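You operate a simulated robot arm through the tools that you are given. There is no shell and no other tool.

Carry out the task below with a simulated robot arm. There is one attempt and no reset: what you move stays moved.

## Task
Pin the build lever to its plate and work it till a stroke goes full.
Fine: link catch free, link pin home, catch locked, then stroke, hands clear under the plate; read the cell screen; lever up. Where these are worked on the way, their far stop is far enough and under half their travel is too little: link catch.

It is judged by the outcome, as a careful person would: the job done as asked, and still so three seconds after it is handed in. It fails if anything else is knocked over, pushed out of place, dropped, spilled or broken.

## Robot
A 7-joint arm with a two-finger parallel gripper, fixed in place. Base frame: the origin is at the foot of the arm, x ahead of it, y to its left, z up. Lengths are in m, angles in degrees, forces in N, time in s.
Its first joint turns from -166.0 to 166.0 degrees. Payload 4.4 kg.
The TCP is the grasp point between the finger pads, 0.023 m short of the fingertips. In the tool frame z runs along the fingers and y along their closing line. The gripper opens to 0.094 m. The fingers are 0.038 m wide and 0.01 m thick; the gripper's body (0.054 by 0.096 m) begins 0.039 m behind the TCP.
Orientation is told as [roll, pitch, yaw] about the base's x, y, z axes, in that order, counted from this pose: with the fingers straight down and closing along the base's y, the tool's x points along the base's -x, its y along +y and its z along -z.

## Interface
- The arm moves only by the tool arm_command. Its argument "increments" is a list of rows, each a list of 7 numbers: the gripper command, from -1 (shut) to 1 (fully open), values between in proportion, then the shift along the tool's x, y, z in units of 400 mm (1.0 is 400 mm), then the turn, a rotation vector about the tool's x, y, z in units of 180 degrees (1.0 is 180 degrees). In form: [[grip, x, y, z, wx, wy, wz], ...]. A call has 1 to 20 rows; each row is the pose to reach, as a shift and turn from the pose commanded when the call began, along the tool's axes at that moment. A call with a number of a shift or a turn outside -1 to 1 is refused whole. Rows are played at 5 a second. More than 0.05 m and 8.6 degrees between two rows, or a gripper value outside its range, and nothing of the call is played. A pose out of reach is approached as far as the arm can. The call stops where the force on the tool passes 80 N (or 10 N more than at its start, if that is more) or the arm is blocked; 0.2 s more then pass. The fingers move at their own pace (about 0.072 m/s each) and stop on an object; they squeeze with about 31 N. The grip force told is the motor's: it shows also when the fingers shut on nothing. Time passes only in rows, and 0.2 s behind the last, so rows that repeat a pose let the fingers close. The reply holds the time, the measured pose of the TCP, the force on the tool along the base axes, the opening and the grip force, in the units named above and with some noise, with the torque about the TCP (base axes, N m) and any sound that the robot's microphone picked up.
- Cameras (640 x 400 px; columns grow to the right, rows downward): "scene" is fixed at [0.0498, -0.4976, 1.7565]; the picture's right is [0.80, -0.60, 0.00], its down [-0.30, -0.40, -0.86] and it looks along [0.52, 0.69, -0.50] (base axes); focal length 366 px, centre (320, 200). "wrist" rides on the gripper at [0.086, 0.016, -0.074] in the tool frame; the picture's right is [-0.18, 0.98, 0.00], its down [-0.58, -0.11, -0.81] and it looks along [-0.79, -0.15, 0.59] (tool axes); focal length 243 px, centre (320, 200). There is no depth. A picture from a camera that has moved, and an enlarged one, comes with that camera's place and axes in the base frame and with its lens.
- grab_frame(camera): a new picture of that camera. The clock stands still meanwhile.
- enlarge(camera, box): a new picture of the part [left, top, right, bottom] of that camera's present view, enlarged. The clock stands still meanwhile.
- job_done(): hands the job in; it is judged then, once.

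Nothing tells you positions but the pictures and the camera data. Unless the task says otherwise, let go and move clear before handing in.

The tools are called after ">>>" as a command line: name --pt "numbers of a row" for each row, then --argument value for the rest, lists and objects as JSON in quotes. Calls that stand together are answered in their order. arm_command: Moves the arm, as the interface text tells. Its arguments: {"type":"object","properties":{"increments":{"type":"array","items":{"type":"array","items":{"type":"number"}}}},"required":["increments"]} The other tools are called the same way: grab_frame (camera) takes a picture; enlarge (camera, box) takes an enlarged picture of a part of a camera's view; job_done () hands the job in.

At the start:

```text
time_s: 0.0
position: [0.7243, 0.0641, 1.3631]
ee_rot: [0.0, 0.1, 0.0]
ft_force: [0.3, 0.5, -0.3]
moment: [0.0, 0.0, 0.0]
opening: 0.0939
grip_force: 0.1
```

scene: 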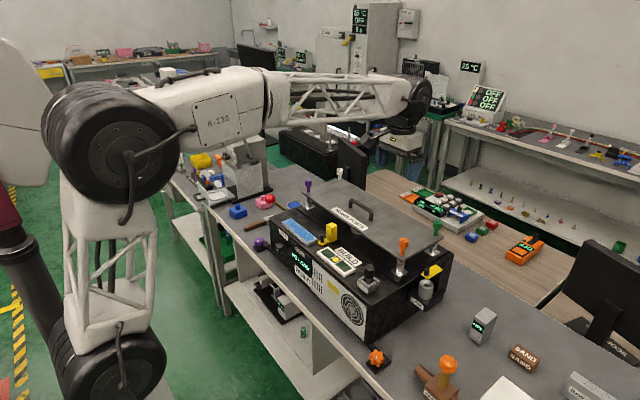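
wrist: 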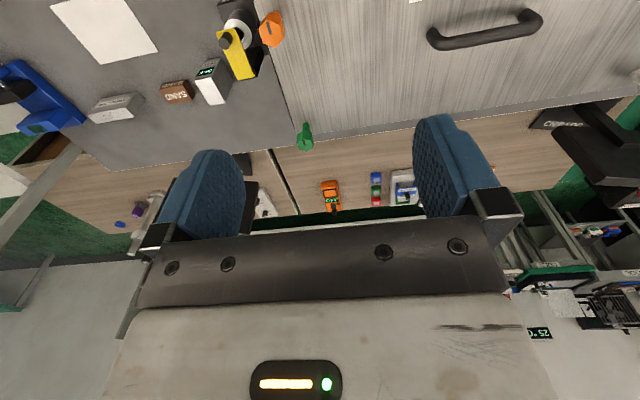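

I see a bench with a black machine carrying a top plate, pins and levers; I need a closer look before moving. I'll enlarge several parts of the scene view.

>>> enlarge --camera "scene" --box '[240, 170, 460, 310]'

>>> enlarge --camera "scene" --box '[340, 220, 640, 400]'

>>> enlarge --camera "scene" --box '[180, 130, 340, 240]'

>>> enlarge --camera "wrist" --box '[0, 0, 320, 200]'

```text
2.86 times, centred on (350, 240) of scene
camera zoom: at [0.0498, -0.4976, 1.7565], right [0.8, -0.6, 0.0], down [-0.3, -0.4, -0.86], along [0.52, 0.69, -0.5], focal length 1044 px, centre (234, 86)
```

zoom: 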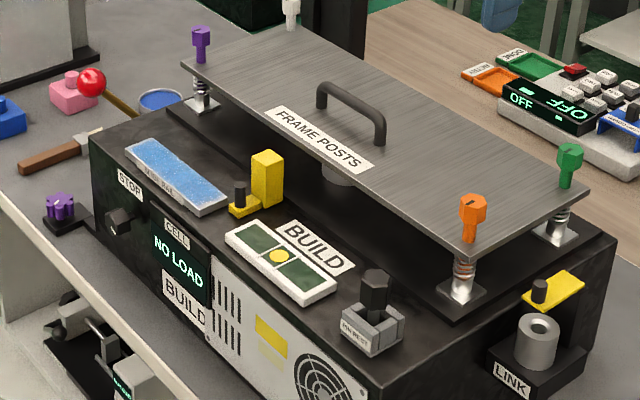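

```text
2.13 times, centred on (490, 310) of scene
camera zoom: at [0.0498, -0.4976, 1.7565], right [0.8, -0.6, 0.0], down [-0.3, -0.4, -0.86], along [0.52, 0.69, -0.5], focal length 780 px, centre (-43, -35)
```

zoom: 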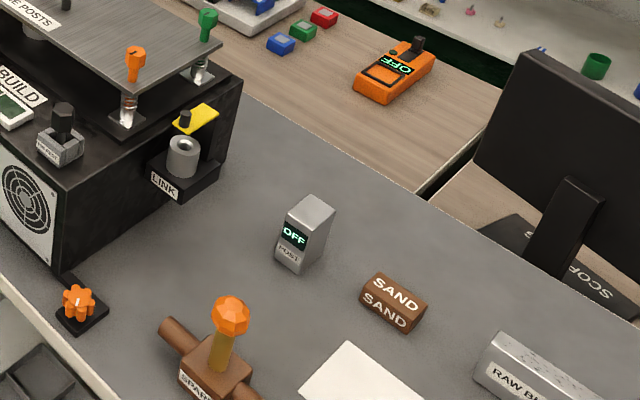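

```text
3.64 times, centred on (260, 185) of scene
camera zoom: at [0.0498, -0.4976, 1.7565], right [0.8, -0.6, 0.0], down [-0.3, -0.4, -0.86], along [0.52, 0.69, -0.5], focal length 1329 px, centre (538, 254)
```

zoom: 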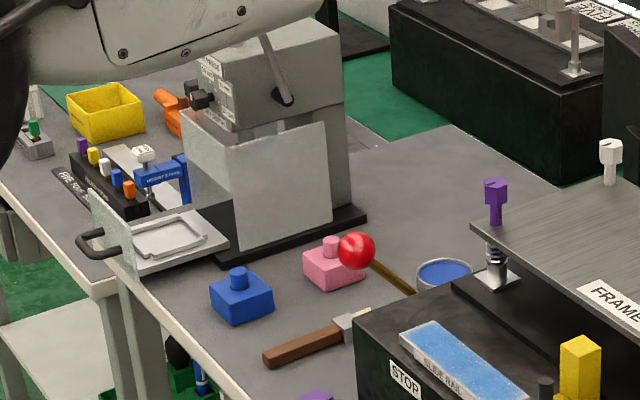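

```text
2.00 times, centred on (160, 100) of wrist
camera zoom: at [0.6388, 0.079, 1.4365], right [0.18, 0.98, 0.0], down [0.58, -0.11, 0.81], along [0.79, -0.15, -0.59], focal length 485 px, centre (640, 400)
```

zoom: 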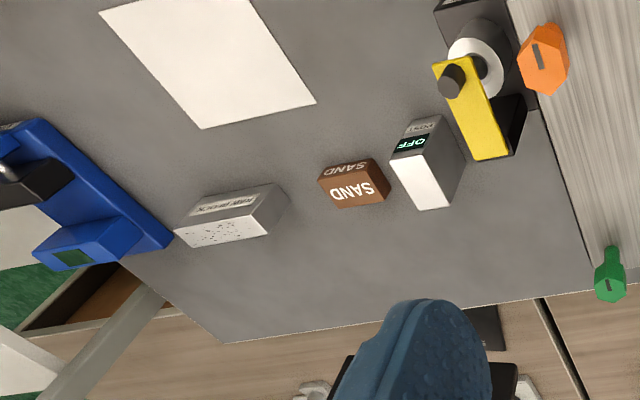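

The machine (BUILD box with the FRAME POSTS plate) sits in front of the arm at about x 0.6–0.8, z ~1.0; the LINK socket with a yellow catch is near (0.75, -0.06, 1.02). I'll pull the arm back, staying high, to look at everything from the front.

>>> arm_command --pt "1 0.1 0 0 0 0 0" --pt "1 0.2 0 0 0 0 0" --pt "1 0.3 0 0 0 0 0" --pt "1 0.4 0 0 0 0 0" --pt "1 0.5 0 0 0 0 0" --pt "1 0.6 0 0 0 0 0" --pt "1 0.7 0 0 0 0 0"

>>> grab_frame --camera "wrist"

>>> grab_frame --camera "scene"

```text
time_s: 1.6
position: [0.4422, 0.0625, 1.3611]
ee_rot: [0.0, 0.1, 0.0]
ft_force: [-0.2, -0.1, -1.1]
moment: [0.0, 0.02, 0.02]
opening: 0.0939
grip_force: 0.0
```

```text
taken
camera wrist: at [0.357, 0.0785, 1.4365], right [0.18, 0.98, 0.0], down [0.58, -0.11, 0.81], along [0.79, -0.15, -0.59], focal length 243 px, centre (320, 200)
```

wrist: 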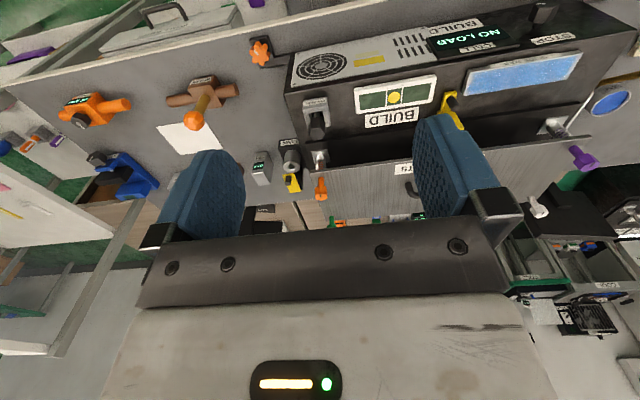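

```text
taken
```

scene: 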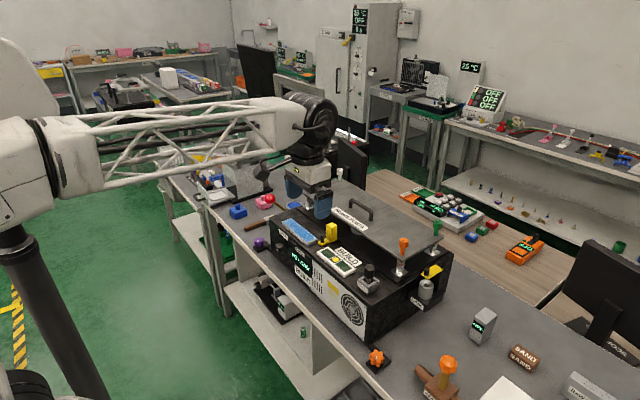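

The wrist picture comes out upside-down but shows the whole front. I'll enlarge the sections around the controls.

>>> enlarge --camera "wrist" --box '[230, 20, 430, 220]'

>>> enlarge --camera "wrist" --box '[40, 30, 240, 200]'

>>> enlarge --camera "wrist" --box '[440, 0, 640, 140]'

>>> enlarge --camera "scene" --box '[360, 220, 460, 300]'

>>> enlarge --camera "scene" --box '[260, 200, 390, 290]'

>>> enlarge --camera "scene" --box '[340, 320, 480, 400]'

```text
2.00 times, centred on (330, 120) of wrist
camera zoom: at [0.357, 0.0785, 1.4365], right [0.18, 0.98, 0.0], down [0.58, -0.11, 0.81], along [0.79, -0.15, -0.59], focal length 485 px, centre (300, 360)
```

zoom: 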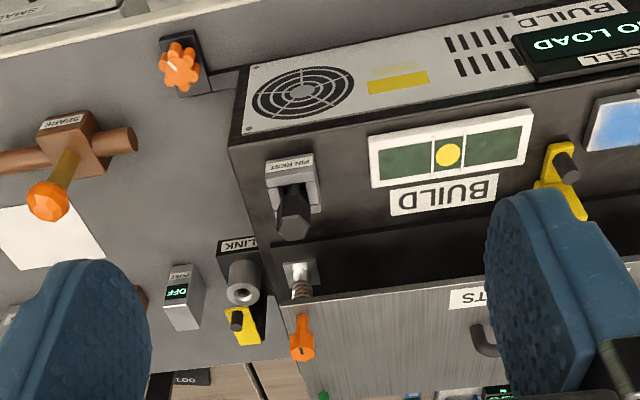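

```text
2.35 times, centred on (140, 115) of wrist
camera zoom: at [0.357, 0.0785, 1.4365], right [0.18, 0.98, 0.0], down [0.58, -0.11, 0.81], along [0.79, -0.15, -0.59], focal length 571 px, centre (744, 400)
```

zoom: 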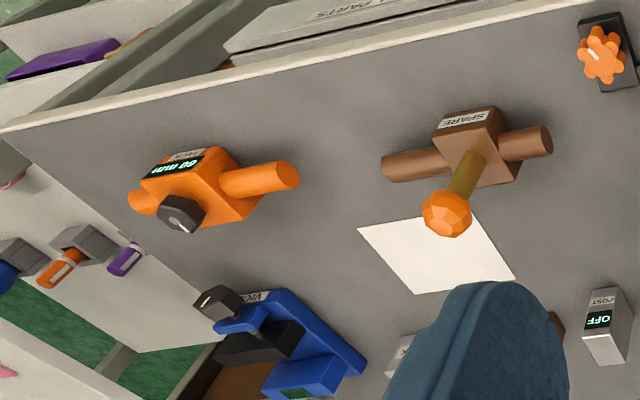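

```text
2.86 times, centred on (540, 70) of wrist
camera zoom: at [0.357, 0.0785, 1.4365], right [0.18, 0.98, 0.0], down [0.58, -0.11, 0.81], along [0.79, -0.15, -0.59], focal length 693 px, centre (-309, 571)
```

zoom: 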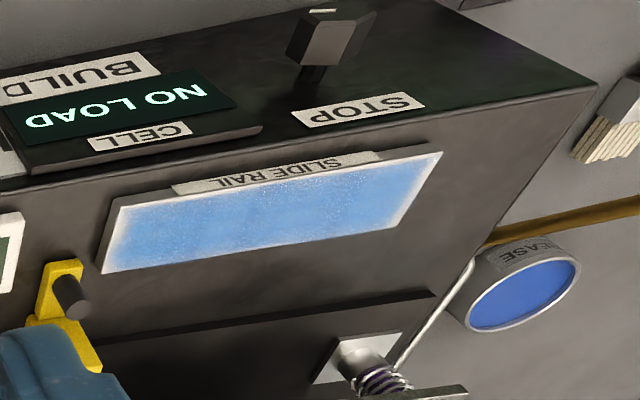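

```text
5.00 times, centred on (410, 260) of scene
camera zoom: at [0.0498, -0.4976, 1.7565], right [0.8, -0.6, 0.0], down [-0.3, -0.4, -0.86], along [0.52, 0.69, -0.5], focal length 1827 px, centre (-130, -100)
```

zoom: 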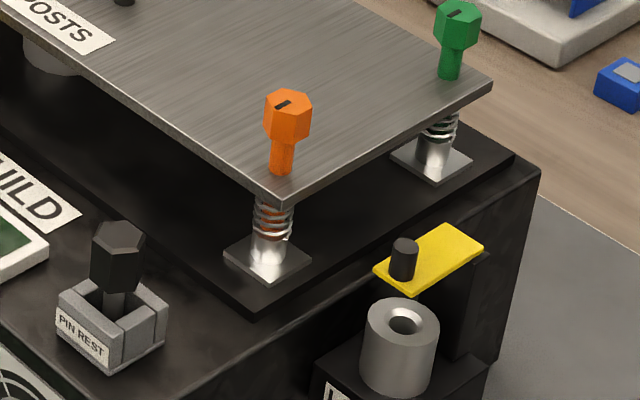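

```text
4.44 times, centred on (325, 245) of scene
camera zoom: at [0.0498, -0.4976, 1.7565], right [0.8, -0.6, 0.0], down [-0.3, -0.4, -0.86], along [0.52, 0.69, -0.5], focal length 1624 px, centre (298, 0)
```

zoom: 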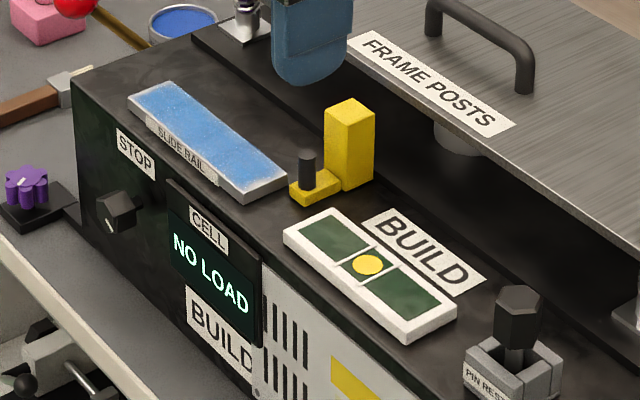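

```text
4.57 times, centred on (410, 360) of scene
camera zoom: at [0.0498, -0.4976, 1.7565], right [0.8, -0.6, 0.0], down [-0.3, -0.4, -0.86], along [0.52, 0.69, -0.5], focal length 1671 px, centre (-91, -531)
```

zoom: 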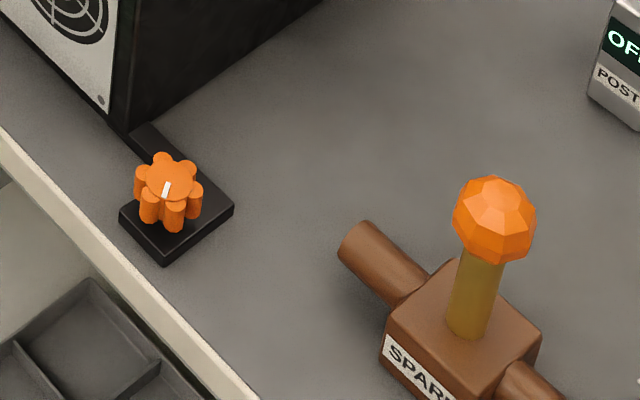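

The link pin (black hex head) stands in the PIN REST; the LINK tube and yellow catch are on the -y end. I still need to find the build lever itself, so I'll look at the +y end near the red ball.

>>> arm_command --pt "1 0.05 0.1 0 0 0 0" --pt "1 0.1 0.2 0 0 0 0" --pt "1 0.15 0.3 0 0 0 0" --pt "1 0.15 0.4 0 0 0 0" --pt "1 0.15 0.5 0 0 0 0" --pt "1 0.15 0.6 0 0 0 0" --pt "1 0.15 0.7 0 0 0 0" --pt "1 0.15 0.8 0 0 0 0"

>>> grab_frame --camera "wrist"

>>> enlarge --camera "wrist" --box '[200, 40, 480, 200]'

>>> enlarge --camera "scene" --box '[240, 160, 340, 240]'

```text
time_s: 3.4
position: [0.3856, 0.3832, 1.3618]
ee_rot: [0.0, -0.1, 0.1]
ft_force: [0.1, 0.8, 0.3]
moment: [-0.01, 0.0, -0.05]
opening: 0.094
grip_force: 0.1
```

```text
taken
camera wrist: at [0.2996, 0.3986, 1.4365], right [0.18, 0.98, 0.0], down [0.58, -0.11, 0.81], along [0.79, -0.15, -0.59], focal length 243 px, centre (320, 200)
```

wrist: 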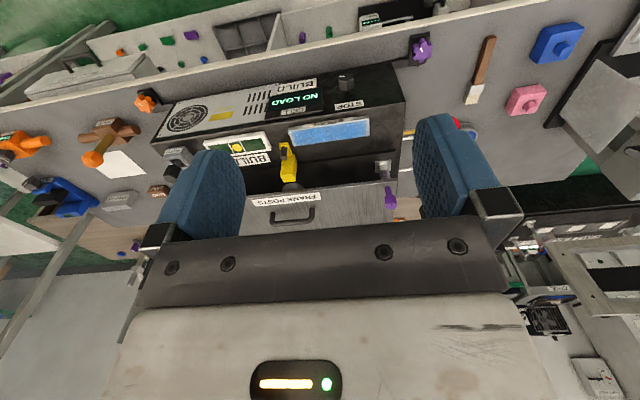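

```text
2.29 times, centred on (340, 120) of wrist
camera zoom: at [0.2996, 0.3986, 1.4365], right [0.18, 0.98, 0.0], down [0.58, -0.11, 0.81], along [0.79, -0.15, -0.59], focal length 555 px, centre (274, 383)
```

zoom: 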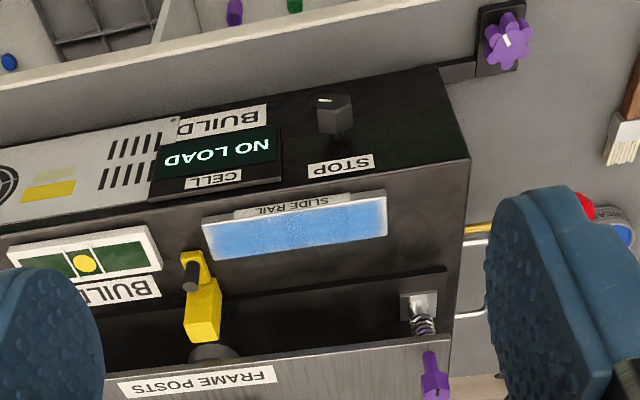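

```text
5.00 times, centred on (290, 200) of scene
camera zoom: at [0.0498, -0.4976, 1.7565], right [0.8, -0.6, 0.0], down [-0.3, -0.4, -0.86], along [0.52, 0.69, -0.5], focal length 1827 px, centre (470, 200)
```

zoom: 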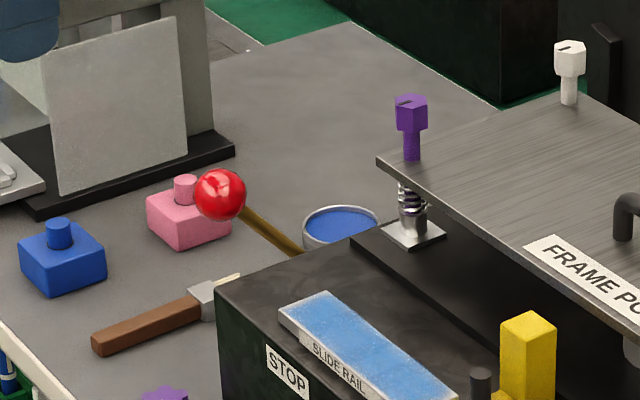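

A red-ball lever comes out of the machine's +y end, ball near (0.69, 0.64, ~0.98) — this looks like the build lever. I'll move over and turn the camera toward that end to see its pivot.

>>> arm_command --pt "1 -0.03 0.08 0 0 0 0.04" --pt "1 -0.06 0.16 0 0 0 0.08" --pt "1 -0.09 0.24 0 0 0 0.12" --pt "1 -0.12 0.32 0 0 0 0.16" --pt "1 -0.12 0.4 0 0 0 0.2" --pt "1 -0.12 0.48 0 0 0 0.24" --pt "1 -0.12 0.56 0 0 0 0.28" --pt "1 -0.12 0.64 0 0 0 0.32" --pt "1 -0.12 0.72 0 0 0 0.36"

>>> grab_frame --camera "wrist"

>>> grab_frame --camera "scene"

```text
time_s: 5.4
position: [0.4311, 0.6707, 1.3634]
ee_rot: [0.0, 0.0, -64.8]
ft_force: [0.3, 0.1, 0.4]
moment: [0.01, 0.04, -0.02]
opening: 0.094
grip_force: 0.0
```

```text
taken
camera wrist: at [0.4105, 0.7551, 1.4375], right [0.97, 0.25, 0.0], down [0.15, -0.57, 0.81], along [0.2, -0.78, -0.59], focal length 243 px, centre (320, 200)
```

wrist: 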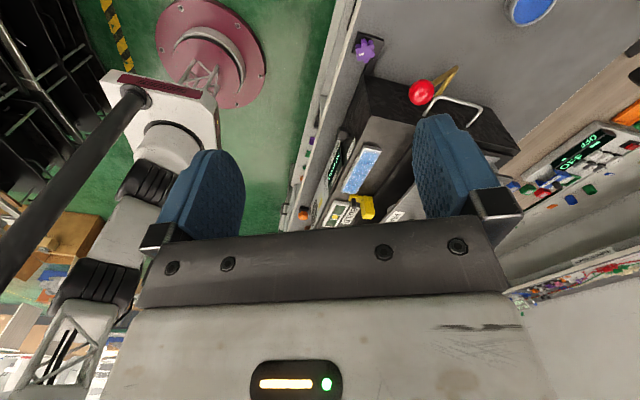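

```text
taken
```

scene: 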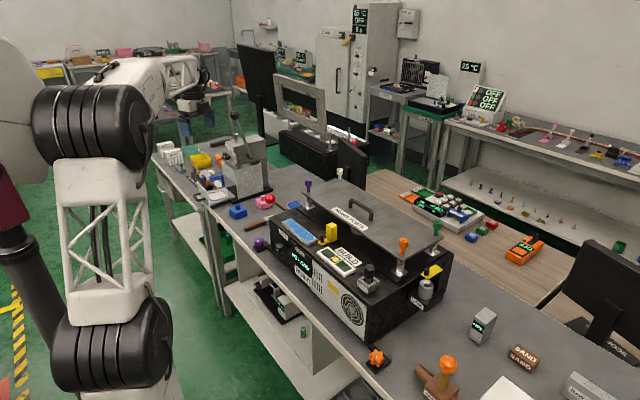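

>>> enlarge --camera "wrist" --box '[320, 20, 540, 220]'

```text
2.00 times, centred on (430, 120) of wrist
camera zoom: at [0.4105, 0.7551, 1.4375], right [0.97, 0.25, 0.0], down [0.15, -0.57, 0.81], along [0.2, -0.78, -0.59], focal length 485 px, centre (100, 360)
```

zoom: 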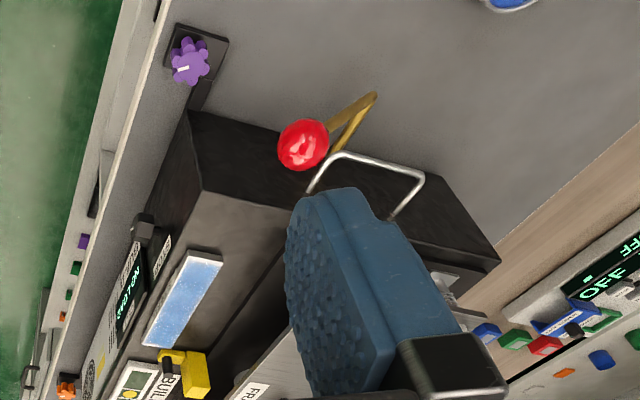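

The ball triangulates to about (0.626, 0.586, 1.06); the rod bends at an elbow near the machine end. I'll lower the camera and look straight at that end for the pivot and the stroke direction.

>>> arm_command --pt "1 0.004 0.08 0.054 0 0 0.023" --pt "1 0.008 0.16 0.108 0 0 0.047" --pt "1 0.011 0.24 0.162 0 0 0.07" --pt "1 0.015 0.32 0.216 0 0 0.093" --pt "1 0.019 0.4 0.27 0 0 0.117" --pt "1 0.0226 0.48 0.325 0 0 0.14"

>>> grab_frame --camera "wrist"

>>> enlarge --camera "wrist" --box '[220, 40, 440, 180]'

>>> enlarge --camera "scene" --box '[180, 80, 340, 180]'

```text
time_s: 6.8
position: [0.6016, 0.7603, 1.2338]
ee_rot: [0.0, 0.1, -90.1]
ft_force: [0.0, 0.4, 0.5]
moment: [0.06, 0.01, -0.02]
opening: 0.0941
grip_force: 0.1
```

```text
taken
camera wrist: at [0.6179, 0.847, 1.3081], right [0.98, -0.19, 0.0], down [-0.11, -0.58, 0.81], along [-0.15, -0.79, -0.59], focal length 243 px, centre (320, 200)
```

wrist: 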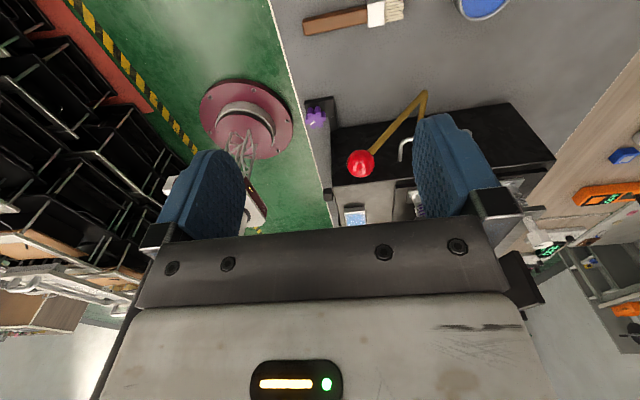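

```text
2.86 times, centred on (330, 110) of wrist
camera zoom: at [0.6179, 0.847, 1.3081], right [0.98, -0.19, 0.0], down [-0.11, -0.58, 0.81], along [-0.15, -0.79, -0.59], focal length 693 px, centre (291, 457)
```

zoom: 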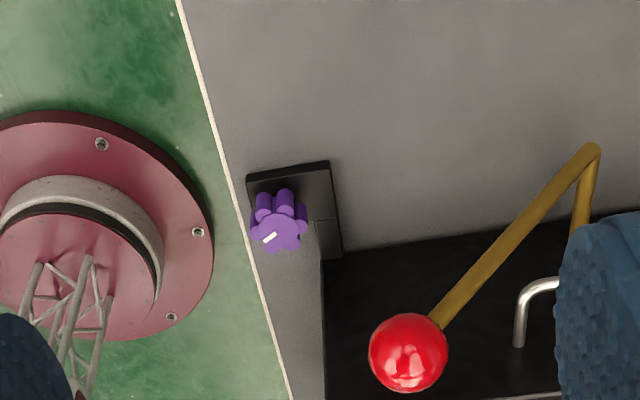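

```text
4.00 times, centred on (260, 130) of scene
camera zoom: at [0.0498, -0.4976, 1.7565], right [0.8, -0.6, 0.0], down [-0.3, -0.4, -0.86], along [0.52, 0.69, -0.5], focal length 1462 px, centre (560, 480)
```

zoom: 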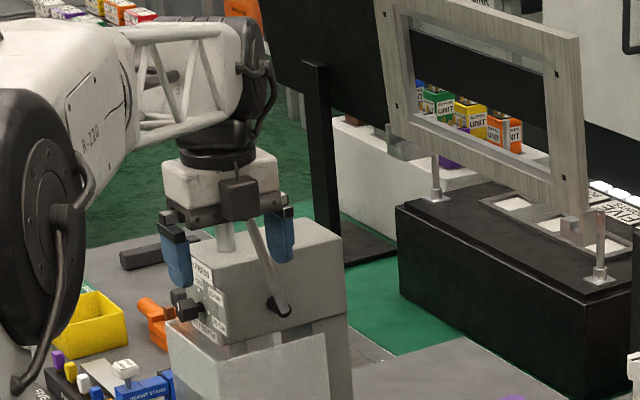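

The lever's shaft axis runs along y at about (x 0.753, z 0.909), the arm points forward and up about 50° to the ball. Now back to the front and over to the LINK end for a close look at catch and pin.

>>> arm_command --pt "1 0 -0.04 -0.1 0 0 0" --pt "1 -0.05 -0.1 -0.2 0 0 -0.045" --pt "1 -0.12 -0.18 -0.26 0 0 -0.09" --pt "1 -0.2 -0.25 -0.3 0 0 -0.135" --pt "1 -0.28 -0.32 -0.315 0 0 -0.18" --pt "1 -0.36 -0.39 -0.315 0 0 -0.225" --pt "1 -0.45 -0.45 -0.315 0 0 -0.27" --pt "1 -0.54 -0.47 -0.315 0 0 -0.315" --pt "1 -0.63 -0.47 -0.315 0 0 -0.36" --pt "1 -0.72 -0.47 -0.315 0 0 -0.405" --pt "1 -0.81 -0.47 -0.315 0 0 -0.45" --pt "1 -0.9 -0.47 -0.315 0 0 -0.5"

```text
refused: row 2 steps farther than a row can; nothing moved
```

One step was a little too long; I'll repeat the same move with finer rows.

>>> arm_command --pt "1 0 -0.04 -0.09 0 0 0" --pt "1 -0.04 -0.09 -0.18 0 0 -0.045" --pt "1 -0.1 -0.16 -0.24 0 0 -0.09" --pt "1 -0.17 -0.23 -0.29 0 0 -0.135" --pt "1 -0.25 -0.3 -0.315 0 0 -0.18" --pt "1 -0.33 -0.37 -0.315 0 0 -0.225" --pt "1 -0.42 -0.43 -0.315 0 0 -0.27" --pt "1 -0.51 -0.47 -0.315 0 0 -0.315" --pt "1 -0.6 -0.47 -0.315 0 0 -0.36" --pt "1 -0.69 -0.47 -0.315 0 0 -0.405" --pt "1 -0.78 -0.47 -0.315 0 0 -0.45" --pt "1 -0.88 -0.47 -0.315 0 0 -0.5"

```text
refused: row 12 steps farther than a row can; nothing moved
```

The last row's turn was slightly over the limit; fixing that.

>>> arm_command --pt "1 0 -0.04 -0.09 0 0 0" --pt "1 -0.04 -0.09 -0.18 0 0 -0.045" --pt "1 -0.1 -0.16 -0.24 0 0 -0.09" --pt "1 -0.17 -0.23 -0.29 0 0 -0.135" --pt "1 -0.25 -0.3 -0.315 0 0 -0.18" --pt "1 -0.33 -0.37 -0.315 0 0 -0.225" --pt "1 -0.42 -0.43 -0.315 0 0 -0.27" --pt "1 -0.51 -0.47 -0.315 0 0 -0.315" --pt "1 -0.6 -0.47 -0.315 0 0 -0.36" --pt "1 -0.69 -0.47 -0.315 0 0 -0.405" --pt "1 -0.78 -0.47 -0.315 0 0 -0.455" --pt "1 -0.87 -0.47 -0.315 0 0 -0.5"

```text
refused: row 11 steps farther than a row can; nothing moved
```

>>> arm_command --pt "1 0 -0.04 -0.09 0 0 0" --pt "1 -0.04 -0.09 -0.18 0 0 -0.045" --pt "1 -0.1 -0.16 -0.24 0 0 -0.09" --pt "1 -0.17 -0.23 -0.29 0 0 -0.135" --pt "1 -0.25 -0.3 -0.315 0 0 -0.18" --pt "1 -0.33 -0.37 -0.315 0 0 -0.225" --pt "1 -0.42 -0.43 -0.315 0 0 -0.27" --pt "1 -0.51 -0.47 -0.315 0 0 -0.315" --pt "1 -0.6 -0.47 -0.315 0 0 -0.36" --pt "1 -0.69 -0.47 -0.315 0 0 -0.405" --pt "1 -0.78 -0.47 -0.315 0 0 -0.45" --pt "1 -0.87 -0.47 -0.315 0 0 -0.475" --pt "1 -0.88 -0.47 -0.315 0 0 -0.5"

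```text
time_s: 9.6
position: [0.4149, 0.4089, 1.3579]
ee_rot: [0.1, 0.0, 0.2]
ft_force: [-0.4, 0.1, -0.4]
moment: [-0.01, -0.02, 0.01]
opening: 0.094
grip_force: 0.1
```

Now at the front; moving to a closer viewpoint on the pin rest and LINK end.

>>> arm_command --pt "1 -0.02 -0.1 0.02 0 0 0" --pt "1 -0.04 -0.2 0.05 0 0 0" --pt "1 -0.06 -0.3 0.08 0 0 0" --pt "1 -0.08 -0.4 0.11 0 0 0" --pt "1 -0.1 -0.5 0.14 0 0 0" --pt "1 -0.12 -0.6 0.17 0 0 0" --pt "1 -0.14 -0.7 0.2 0 0 0" --pt "1 -0.16 -0.8 0.23 0 0 0" --pt "1 -0.18 -0.9 0.26 0 0 0" --pt "1 -0.21 -1.0 0.28 0 0 0"

>>> grab_frame --camera "wrist"

>>> enlarge --camera "wrist" --box '[230, 70, 410, 190]'

>>> enlarge --camera "wrist" --box '[230, 0, 410, 110]'

```text
time_s: 11.8
position: [0.4994, 0.0087, 1.2463]
ee_rot: [0.0, 0.0, 0.0]
ft_force: [-0.4, 0.1, 0.2]
moment: [0.02, 0.0, 0.0]
opening: 0.0942
grip_force: 0.0
```

```text
taken
camera wrist: at [0.4137, 0.0236, 1.3205], right [0.18, 0.98, 0.0], down [0.58, -0.11, 0.81], along [0.79, -0.15, -0.59], focal length 243 px, centre (320, 200)
```

wrist: 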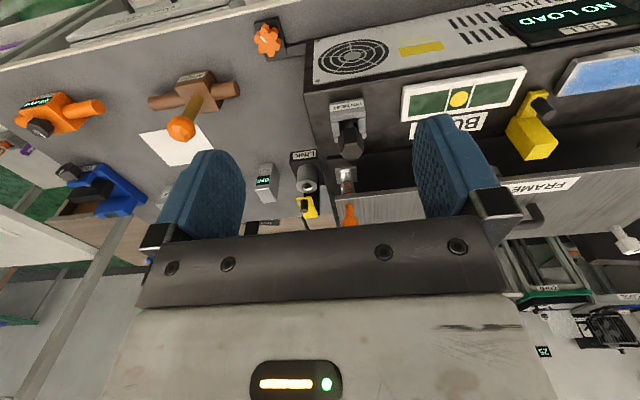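

```text
3.33 times, centred on (320, 130) of wrist
camera zoom: at [0.4137, 0.0236, 1.3205], right [0.18, 0.98, 0.0], down [0.58, -0.11, 0.81], along [0.79, -0.15, -0.59], focal length 809 px, centre (320, 433)
```

zoom: 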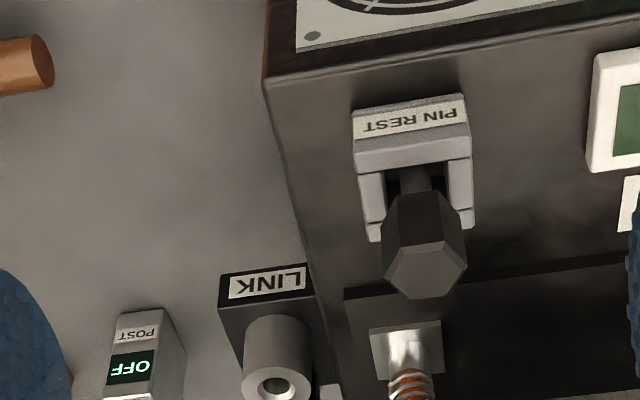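

```text
3.56 times, centred on (320, 55) of wrist
camera zoom: at [0.4137, 0.0236, 1.3205], right [0.18, 0.98, 0.0], down [0.58, -0.11, 0.81], along [0.79, -0.15, -0.59], focal length 863 px, centre (320, 716)
```

zoom: 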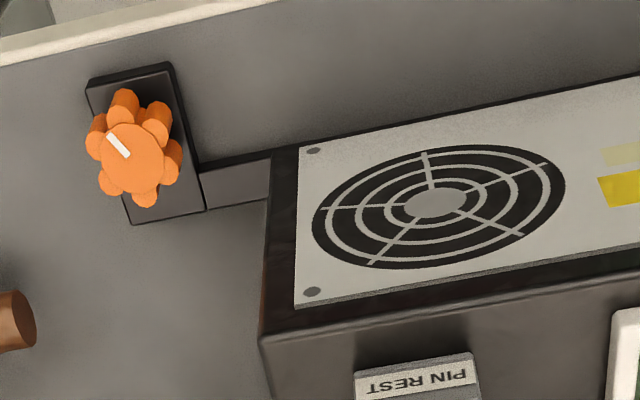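

The pin head top is about (0.608, 0.023, 1.114), the LINK tube's mouth about (0.749, -0.067, 1.038), and the yellow catch seems to lie over the tube now, knob near (0.744, -0.061, 1.095). I'll get a closer view of the catch to see how it moves.

>>> arm_command --pt "1 -0.09 -0.03 0.01 0 0 0" --pt "1 -0.18 -0.06 0.03 0 0 0" --pt "1 -0.27 -0.09 0.05 0 0 0" --pt "1 -0.35 -0.11 0.065 0 0 0"

>>> grab_frame --camera "wrist"

>>> enlarge --camera "wrist" --box '[230, 60, 410, 180]'

>>> grab_frame --camera "scene"

```text
time_s: 12.8
position: [0.6391, -0.0342, 1.2189]
ee_rot: [0.0, -0.1, 0.0]
ft_force: [0.1, 0.7, 1.1]
moment: [-0.02, 0.0, 0.01]
opening: 0.0941
grip_force: 0.0
```

```text
taken
camera wrist: at [0.5535, -0.0195, 1.2937], right [0.18, 0.98, 0.0], down [0.58, -0.11, 0.81], along [0.79, -0.15, -0.59], focal length 243 px, centre (320, 200)
```

wrist: 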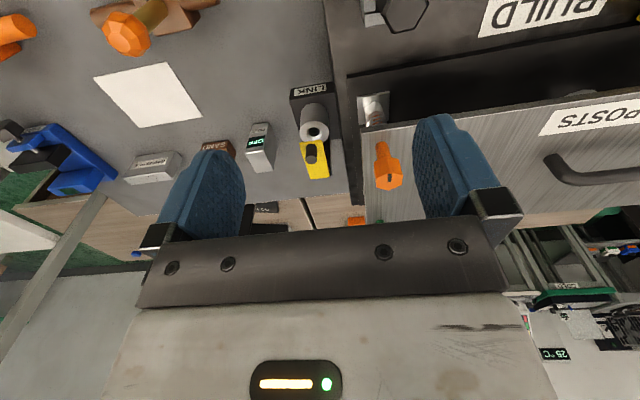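

```text
3.33 times, centred on (320, 120) of wrist
camera zoom: at [0.5535, -0.0195, 1.2937], right [0.18, 0.98, 0.0], down [0.58, -0.11, 0.81], along [0.79, -0.15, -0.59], focal length 809 px, centre (320, 467)
```

zoom: 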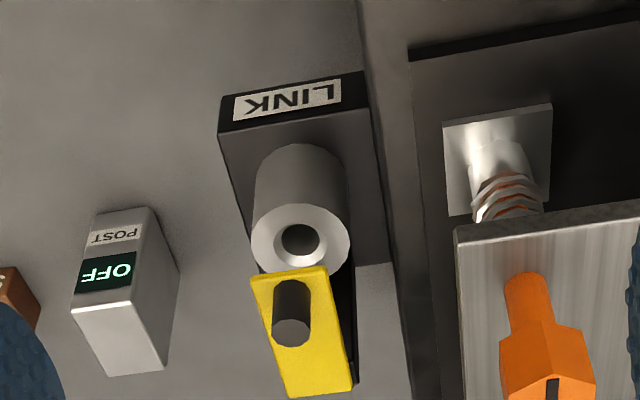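

```text
taken
```

scene: 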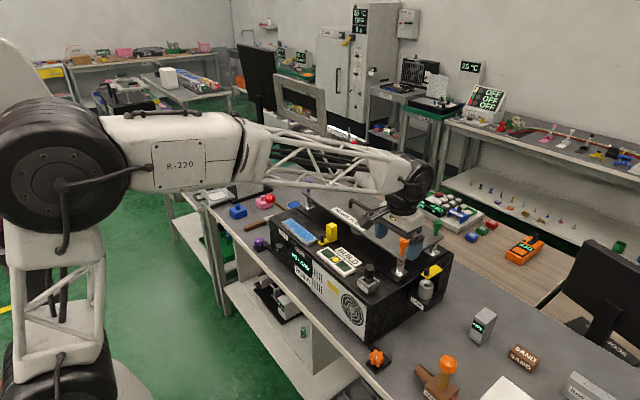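

The catch plate spans about x 0.73–0.79 at z≈1.08, over the tube, with its knob at (0.739, -0.064, top 1.10). Looking closer for a slot or pivot before touching it.

>>> enlarge --camera "wrist" --box '[285, 110, 355, 190]'

>>> enlarge --camera "scene" --box '[400, 250, 460, 310]'

>>> enlarge --camera "scene" --box '[340, 250, 400, 300]'

```text
5.00 times, centred on (320, 150) of wrist
camera zoom: at [0.5535, -0.0195, 1.2937], right [0.18, 0.98, 0.0], down [0.58, -0.11, 0.81], along [0.79, -0.15, -0.59], focal length 1213 px, centre (320, 450)
```

zoom: 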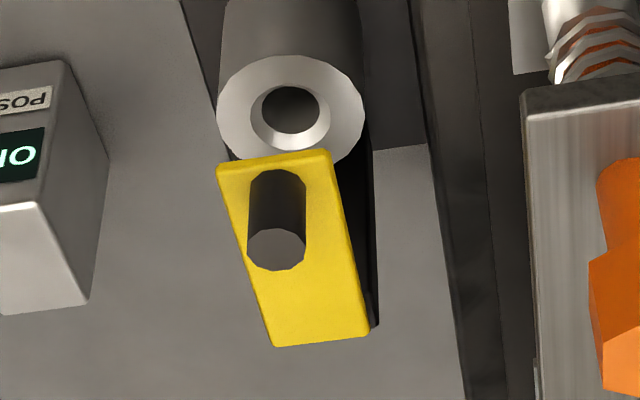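

```text
6.67 times, centred on (430, 280) of scene
camera zoom: at [0.0498, -0.4976, 1.7565], right [0.8, -0.6, 0.0], down [-0.3, -0.4, -0.86], along [0.52, 0.69, -0.5], focal length 2436 px, centre (-413, -333)
```

zoom: 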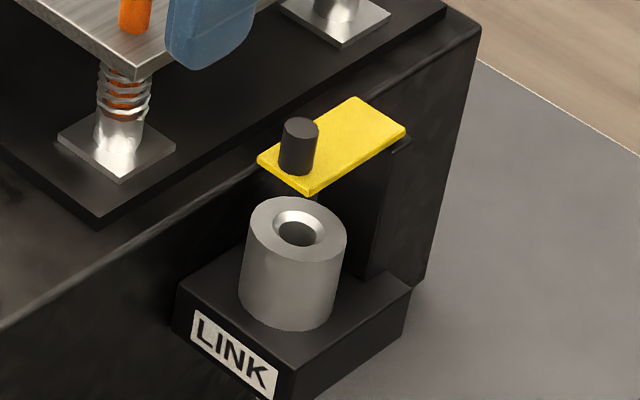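

```text
8.00 times, centred on (370, 275) of scene
camera zoom: at [0.0498, -0.4976, 1.7565], right [0.8, -0.6, 0.0], down [-0.3, -0.4, -0.86], along [0.52, 0.69, -0.5], focal length 2924 px, centre (-80, -400)
```

zoom: 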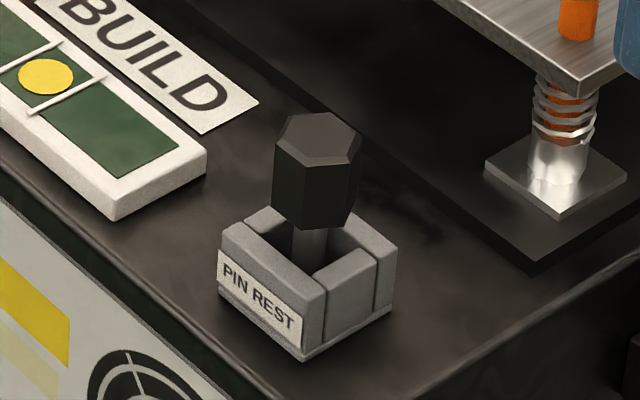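

No pivot screw visible; it is probably a slide along x. I'll narrow the fingers and hover over the knob, checking the view between the fingers before descending.

>>> arm_command --pt "0.0 0 -0.075 0 0 0 0" --pt "0.0 0 -0.075 0 0 0 0" --pt "0.0 -0.1 -0.075 0.02 0 0 0" --pt "0.0 -0.2 -0.075 0.08 0 0 0" --pt "0.0 -0.25 -0.075 0.14 0 0 0"

>>> grab_frame --camera "wrist"

>>> enlarge --camera "wrist" --box '[240, 80, 400, 200]'

>>> enlarge --camera "scene" --box '[370, 200, 470, 300]'

```text
time_s: 14.0
position: [0.7383, -0.0642, 1.1623]
ee_rot: [0.0, 0.0, -0.1]
ft_force: [-0.6, 0.3, 0.4]
moment: [0.04, 0.02, 0.01]
opening: 0.0472
grip_force: 0.0
```

```text
taken
camera wrist: at [0.6538, -0.0483, 1.2371], right [0.18, 0.98, 0.0], down [0.58, -0.11, 0.81], along [0.79, -0.15, -0.59], focal length 243 px, centre (320, 200)
```

wrist: 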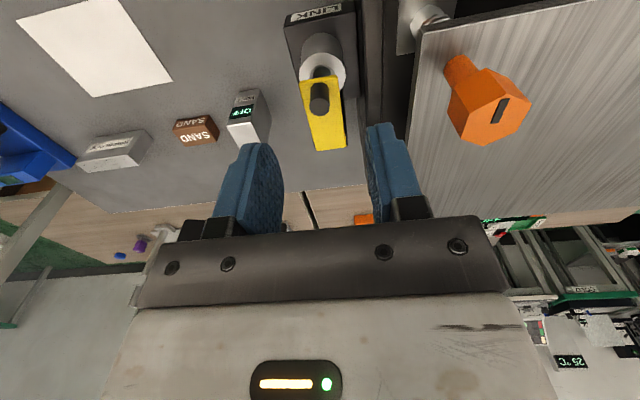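

```text
3.33 times, centred on (320, 140) of wrist
camera zoom: at [0.6538, -0.0483, 1.2371], right [0.18, 0.98, 0.0], down [0.58, -0.11, 0.81], along [0.79, -0.15, -0.59], focal length 809 px, centre (320, 400)
```

zoom: 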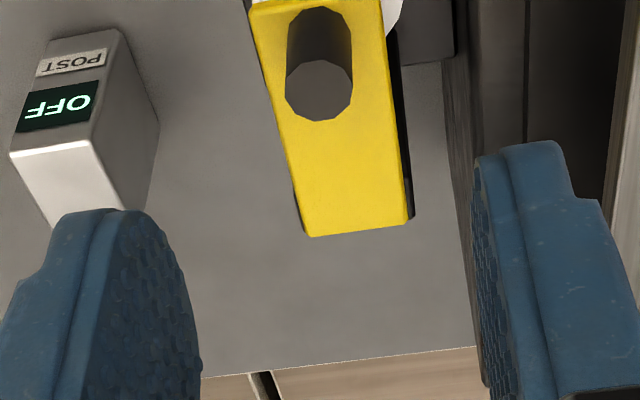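

```text
4.00 times, centred on (420, 250) of scene
camera zoom: at [0.0498, -0.4976, 1.7565], right [0.8, -0.6, 0.0], down [-0.3, -0.4, -0.86], along [0.52, 0.69, -0.5], focal length 1462 px, centre (-80, 0)
```

zoom: 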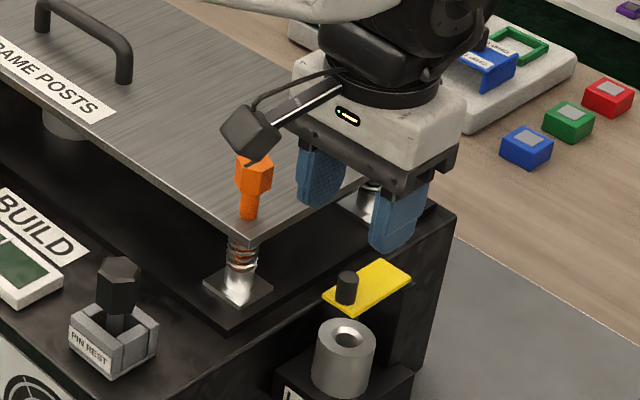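

The knob is centred between the fingers at (0.7405, -0.0645). Descending to grip it just above the plate.

>>> arm_command --pt "0.0 -0.004 0 0.05 0 0 0" --pt "0.0 -0.004 0 0.1 0 0 0" --pt "0.0 -0.004 0 0.132 0 0 0"

>>> enlarge --camera "wrist" --box '[240, 80, 400, 200]'

>>> enlarge --camera "scene" --box '[370, 200, 470, 300]'

```text
time_s: 14.8
position: [0.7397, -0.0648, 1.1102]
ee_rot: [0.0, 0.0, 0.0]
ft_force: [-0.3, 0.3, 0.4]
moment: [-0.02, -0.04, 0.02]
opening: 0.0472
grip_force: 0.0
```

```text
3.33 times, centred on (320, 140) of wrist
camera zoom: at [0.6536, -0.0484, 1.1847], right [0.18, 0.98, 0.0], down [0.58, -0.11, 0.81], along [0.79, -0.15, -0.59], focal length 809 px, centre (320, 400)
```

zoom: 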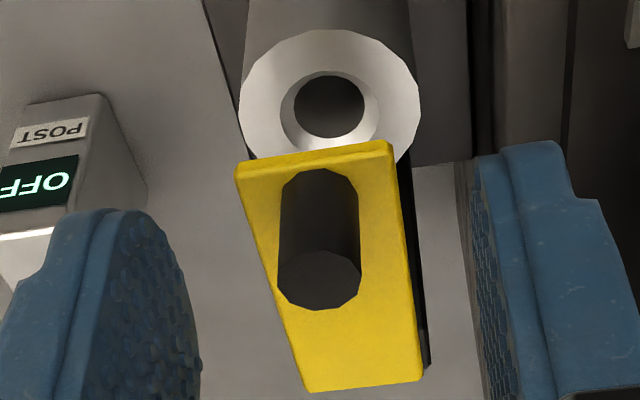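

```text
4.00 times, centred on (420, 250) of scene
camera zoom: at [0.0498, -0.4976, 1.7565], right [0.8, -0.6, 0.0], down [-0.3, -0.4, -0.86], along [0.52, 0.69, -0.5], focal length 1462 px, centre (-80, 0)
```

zoom: 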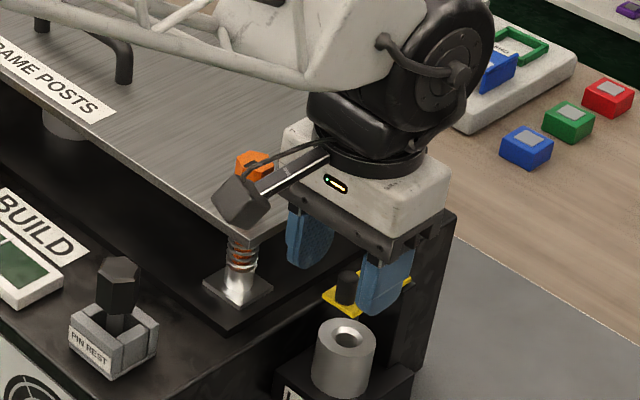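

Fingers straddle the knob. Closing on it.

>>> arm_command --pt "-0.5 0 0 0 0 0 0" --pt "-0.85 0 0 0 0 0 0" --pt "-0.95 0 0 0 0 0 0" --pt "-0.95 0 0 0 0 0 0"

>>> enlarge --camera "wrist" --box '[240, 80, 400, 200]'

```text
time_s: 15.8
position: [0.7391, -0.0646, 1.1107]
ee_rot: [0.0, 0.0, -0.1]
ft_force: [1.7, -37.0, -1.5]
moment: [-0.79, 0.01, -0.22]
opening: 0.0134
grip_force: 44.9
```

```text
3.33 times, centred on (320, 140) of wrist
camera zoom: at [0.6536, -0.0495, 1.1845], right [0.18, 0.98, 0.0], down [0.58, -0.11, 0.81], along [0.79, -0.15, -0.59], focal length 809 px, centre (320, 400)
```

zoom: 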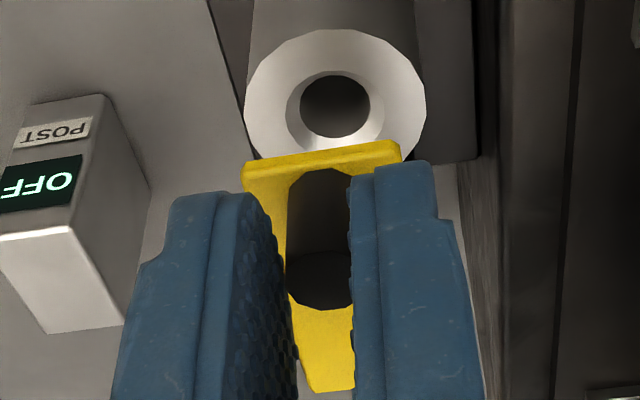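

Gripped at 13 mm, with a sideways force of 37 N from a small off-centre; it did not swing, so it's likely a slide. I'll relax in -y and try a small pull in +x.

>>> arm_command --pt "-0.95 0 -0.004 0 0 0 0" --pt "-0.95 0 -0.006 0 0 0 0"

```text
time_s: 16.4
position: [0.7401, -0.0647, 1.1095]
ee_rot: [0.1, 0.0, 0.2]
ft_force: [4.6, 8.1, -6.5]
moment: [0.17, 0.19, 0.08]
opening: 0.0133
grip_force: 45.1
```

>>> arm_command --pt "-0.95 -0.006 0 0 0 0 0" --pt "-0.95 -0.012 0 0 0 0 0" --pt "-0.95 -0.02 0 0 0 0 0"

>>> enlarge --camera "wrist" --box '[240, 80, 400, 200]'

```text
time_s: 17.2
position: [0.7459, -0.0652, 1.1122]
ee_rot: [0.1, 0.0, 0.0]
ft_force: [-34.4, 43.9, 8.8]
moment: [0.9, 0.87, 0.08]
opening: 0.0133
grip_force: 45.2
```

```text
3.33 times, centred on (320, 140) of wrist
camera zoom: at [0.6614, -0.0499, 1.1857], right [0.18, 0.98, 0.0], down [0.58, -0.11, 0.81], along [0.79, -0.15, -0.59], focal length 809 px, centre (320, 400)
```

zoom: 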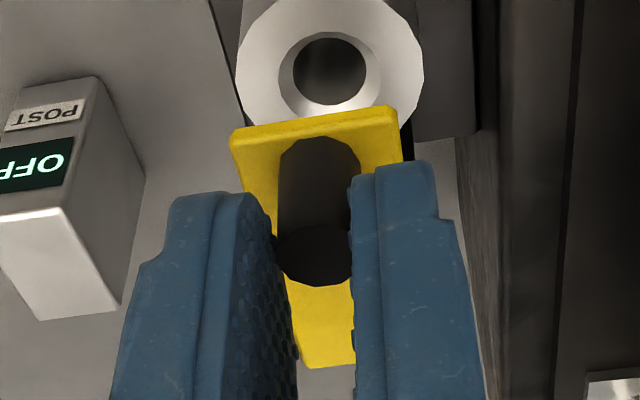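

The plate moved about 3 mm in +x while the pads slipped on the knob, so it slides along x but stiffly. I'll let go, go behind the knob with shut fingers, and push it squarely in +x.

>>> arm_command --pt "-0.4 0.02 0 0 0 0 0" --pt "-0.4 0.02 0 0 0 0 0" --pt "-0.4 0.02 0.002 -0.06 0 0 0" --pt "-0.6 0.06 0.002 -0.08 0 0 0" --pt "-1 0.11 0.002 -0.08 0 0 0" --pt "-1 0.11 0.002 -0.08 0 0 0" --pt "-1 0.11 0.002 -0.08 0 0 0"

>>> enlarge --camera "wrist" --box '[240, 80, 400, 200]'

```text
time_s: 18.8
position: [0.7056, -0.0658, 1.1432]
ee_rot: [0.0, 0.0, -0.1]
ft_force: [-0.4, -0.2, 0.0]
moment: [0.04, 0.0, -0.03]
opening: 0.0
grip_force: 31.1
```

```text
3.33 times, centred on (320, 140) of wrist
camera zoom: at [0.6189, -0.0505, 1.2179], right [0.18, 0.98, 0.0], down [0.58, -0.11, 0.81], along [0.79, -0.15, -0.59], focal length 809 px, centre (320, 400)
```

zoom: 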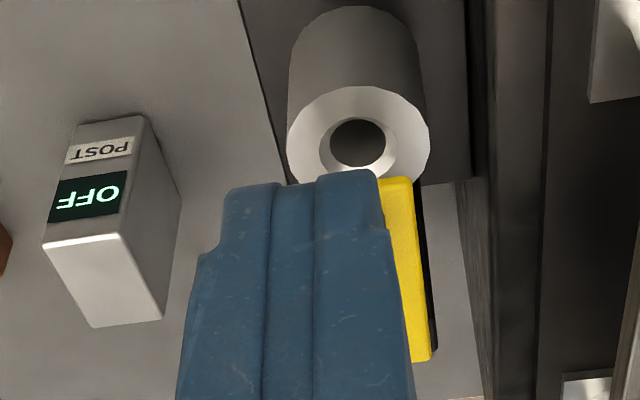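

Descending behind the knob and pushing +x in small steps.

>>> arm_command --pt "-1 0.0 0 0.04 0 0 0" --pt "-1 0.0 0 0.083 0 0 0" --pt "-1 -0.015 0 0.083 0 0 0" --pt "-1 -0.03 0 0.083 0 0 0" --pt "-1 -0.04 0 0.083 0 0 0"

>>> enlarge --camera "scene" --box '[380, 220, 460, 300]'

```text
time_s: 20.0
position: [0.7195, -0.0655, 1.1113]
ee_rot: [0.0, 0.0, 0.0]
ft_force: [-22.3, -0.4, 7.9]
moment: [-0.04, 0.3, 0.03]
opening: 0.0
grip_force: 31.1
```

```text
5.00 times, centred on (420, 260) of scene
camera zoom: at [0.0498, -0.4976, 1.7565], right [0.8, -0.6, 0.0], down [-0.3, -0.4, -0.86], along [0.52, 0.69, -0.5], focal length 1827 px, centre (-180, -100)
```

zoom: 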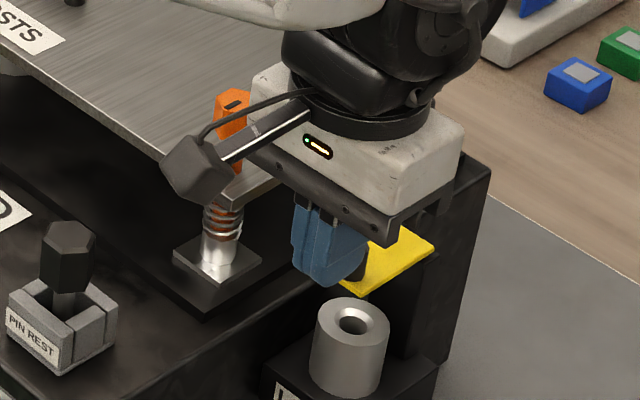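

Contact made at about 22 N; continuing to push +x gradually.

>>> arm_command --pt "-1 -0.008 0 0 0 0 0" --pt "-1 -0.016 0 0 0 0 0" --pt "-1 -0.024 0 0 0 0 0"

>>> enlarge --camera "scene" --box '[380, 220, 460, 300]'

```text
time_s: 20.4
position: [0.7195, -0.066, 1.111]
ee_rot: [0.1, 0.3, 0.0]
ft_force: [-29.8, 2.3, 10.6]
moment: [-0.07, 0.41, 0.09]
opening: 0.0001
grip_force: 31.2
stopped in row 2: the force on the tool passed its limit at 92 N (the readings are from after the stop); the commanded pose is now the measured one
```

```text
5.00 times, centred on (420, 260) of scene
camera zoom: at [0.0498, -0.4976, 1.7565], right [0.8, -0.6, 0.0], down [-0.3, -0.4, -0.86], along [0.52, 0.69, -0.5], focal length 1827 px, centre (-180, -100)
```

zoom: 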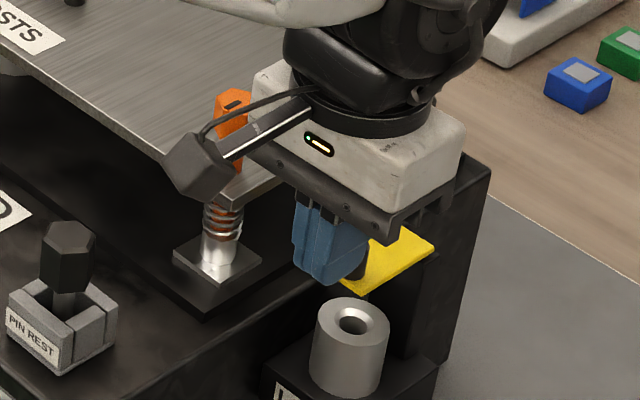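

The push in +x is blocked firmly (92 N), so it isn't a simple slide away from the tube; I'm backing off to check whether it moved and reconsider (swing or lift).

>>> arm_command --pt "-1 0.02 0 0 0 0 0" --pt "-1 0.04 0 -0.05 0 0 0" --pt "-1 0.1 0.05 -0.15 0 0 0" --pt "-1 0.2 0.1 -0.15 0 0 0" --pt "-1 0.3 0.15 -0.15 0 0 0"

>>> enlarge --camera "scene" --box '[400, 250, 460, 310]'

>>> enlarge --camera "wrist" --box '[250, 100, 390, 200]'

```text
refused: row 3 steps farther than a row can; nothing moved
```

```text
6.67 times, centred on (430, 280) of scene
camera zoom: at [0.0498, -0.4976, 1.7565], right [0.8, -0.6, 0.0], down [-0.3, -0.4, -0.86], along [0.52, 0.69, -0.5], focal length 2436 px, centre (-413, -333)
```

zoom: 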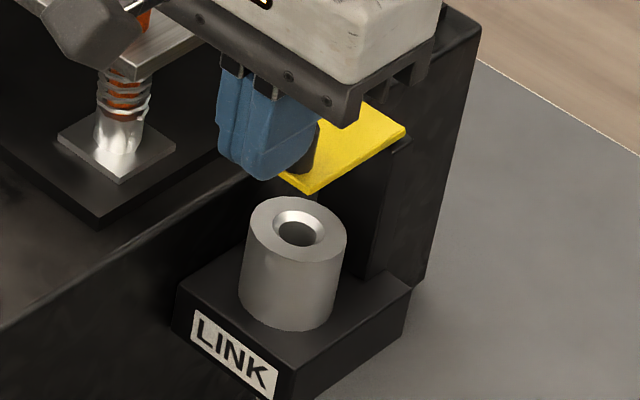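

```text
4.00 times, centred on (320, 150) of wrist
camera zoom: at [0.6347, -0.0506, 1.1861], right [0.18, 0.98, 0.0], down [0.58, -0.11, 0.8], along [0.79, -0.15, -0.59], focal length 970 px, centre (320, 400)
```

zoom: 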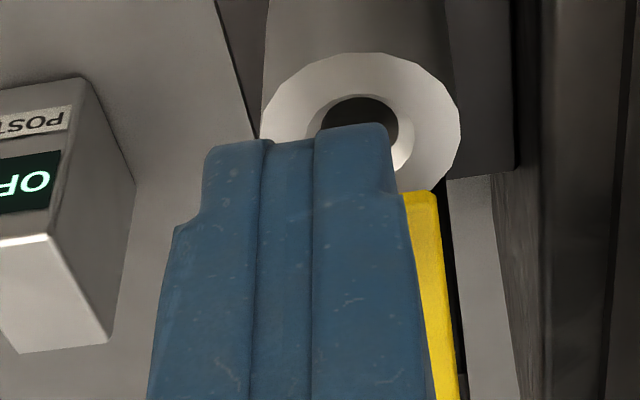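

The plate corners are exactly where they were, so it's rigid in x and y; the remaining likely motion is lifting on a hinge at the post's far end. I'll regrip the knob and test a small lift.

>>> arm_command --pt "-1 0.02 0 0 0 0 0" --pt "-1 0.02 0 -0.09 0 0 0" --pt "-0.3 0.0 0.001 -0.1 0 0 0" --pt "-0.3 -0.054 0.001 -0.1 0 0 0" --pt "-0.3 -0.054 0.001 -0.1 0 0 0" --pt "-0.3 -0.054 0.001 -0.05 0 0 0" --pt "-0.3 -0.054 0.001 0.0 0 0 0" --pt "-0.6 -0.054 0.001 0.0 0 0 0"

>>> enlarge --camera "wrist" --box '[240, 80, 400, 200]'

```text
time_s: 22.2
position: [0.7429, -0.0643, 1.1086]
ee_rot: [0.0, 0.2, -0.1]
ft_force: [-0.1, -0.3, -0.3]
moment: [0.0, 0.02, -0.01]
opening: 0.019
grip_force: 0.0
```

```text
3.33 times, centred on (320, 140) of wrist
camera zoom: at [0.6568, -0.0491, 1.1834], right [0.18, 0.98, 0.0], down [0.58, -0.11, 0.8], along [0.79, -0.15, -0.59], focal length 809 px, centre (320, 400)
```

zoom: 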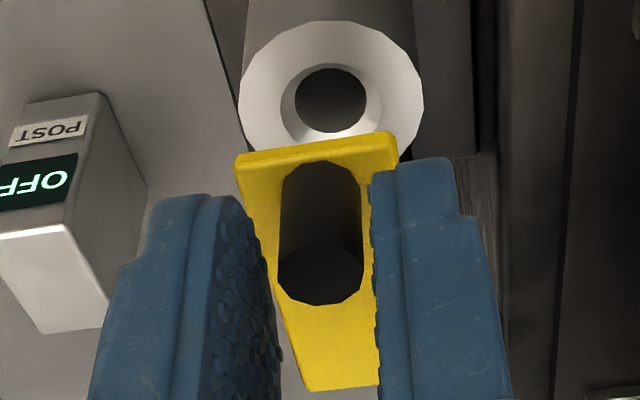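

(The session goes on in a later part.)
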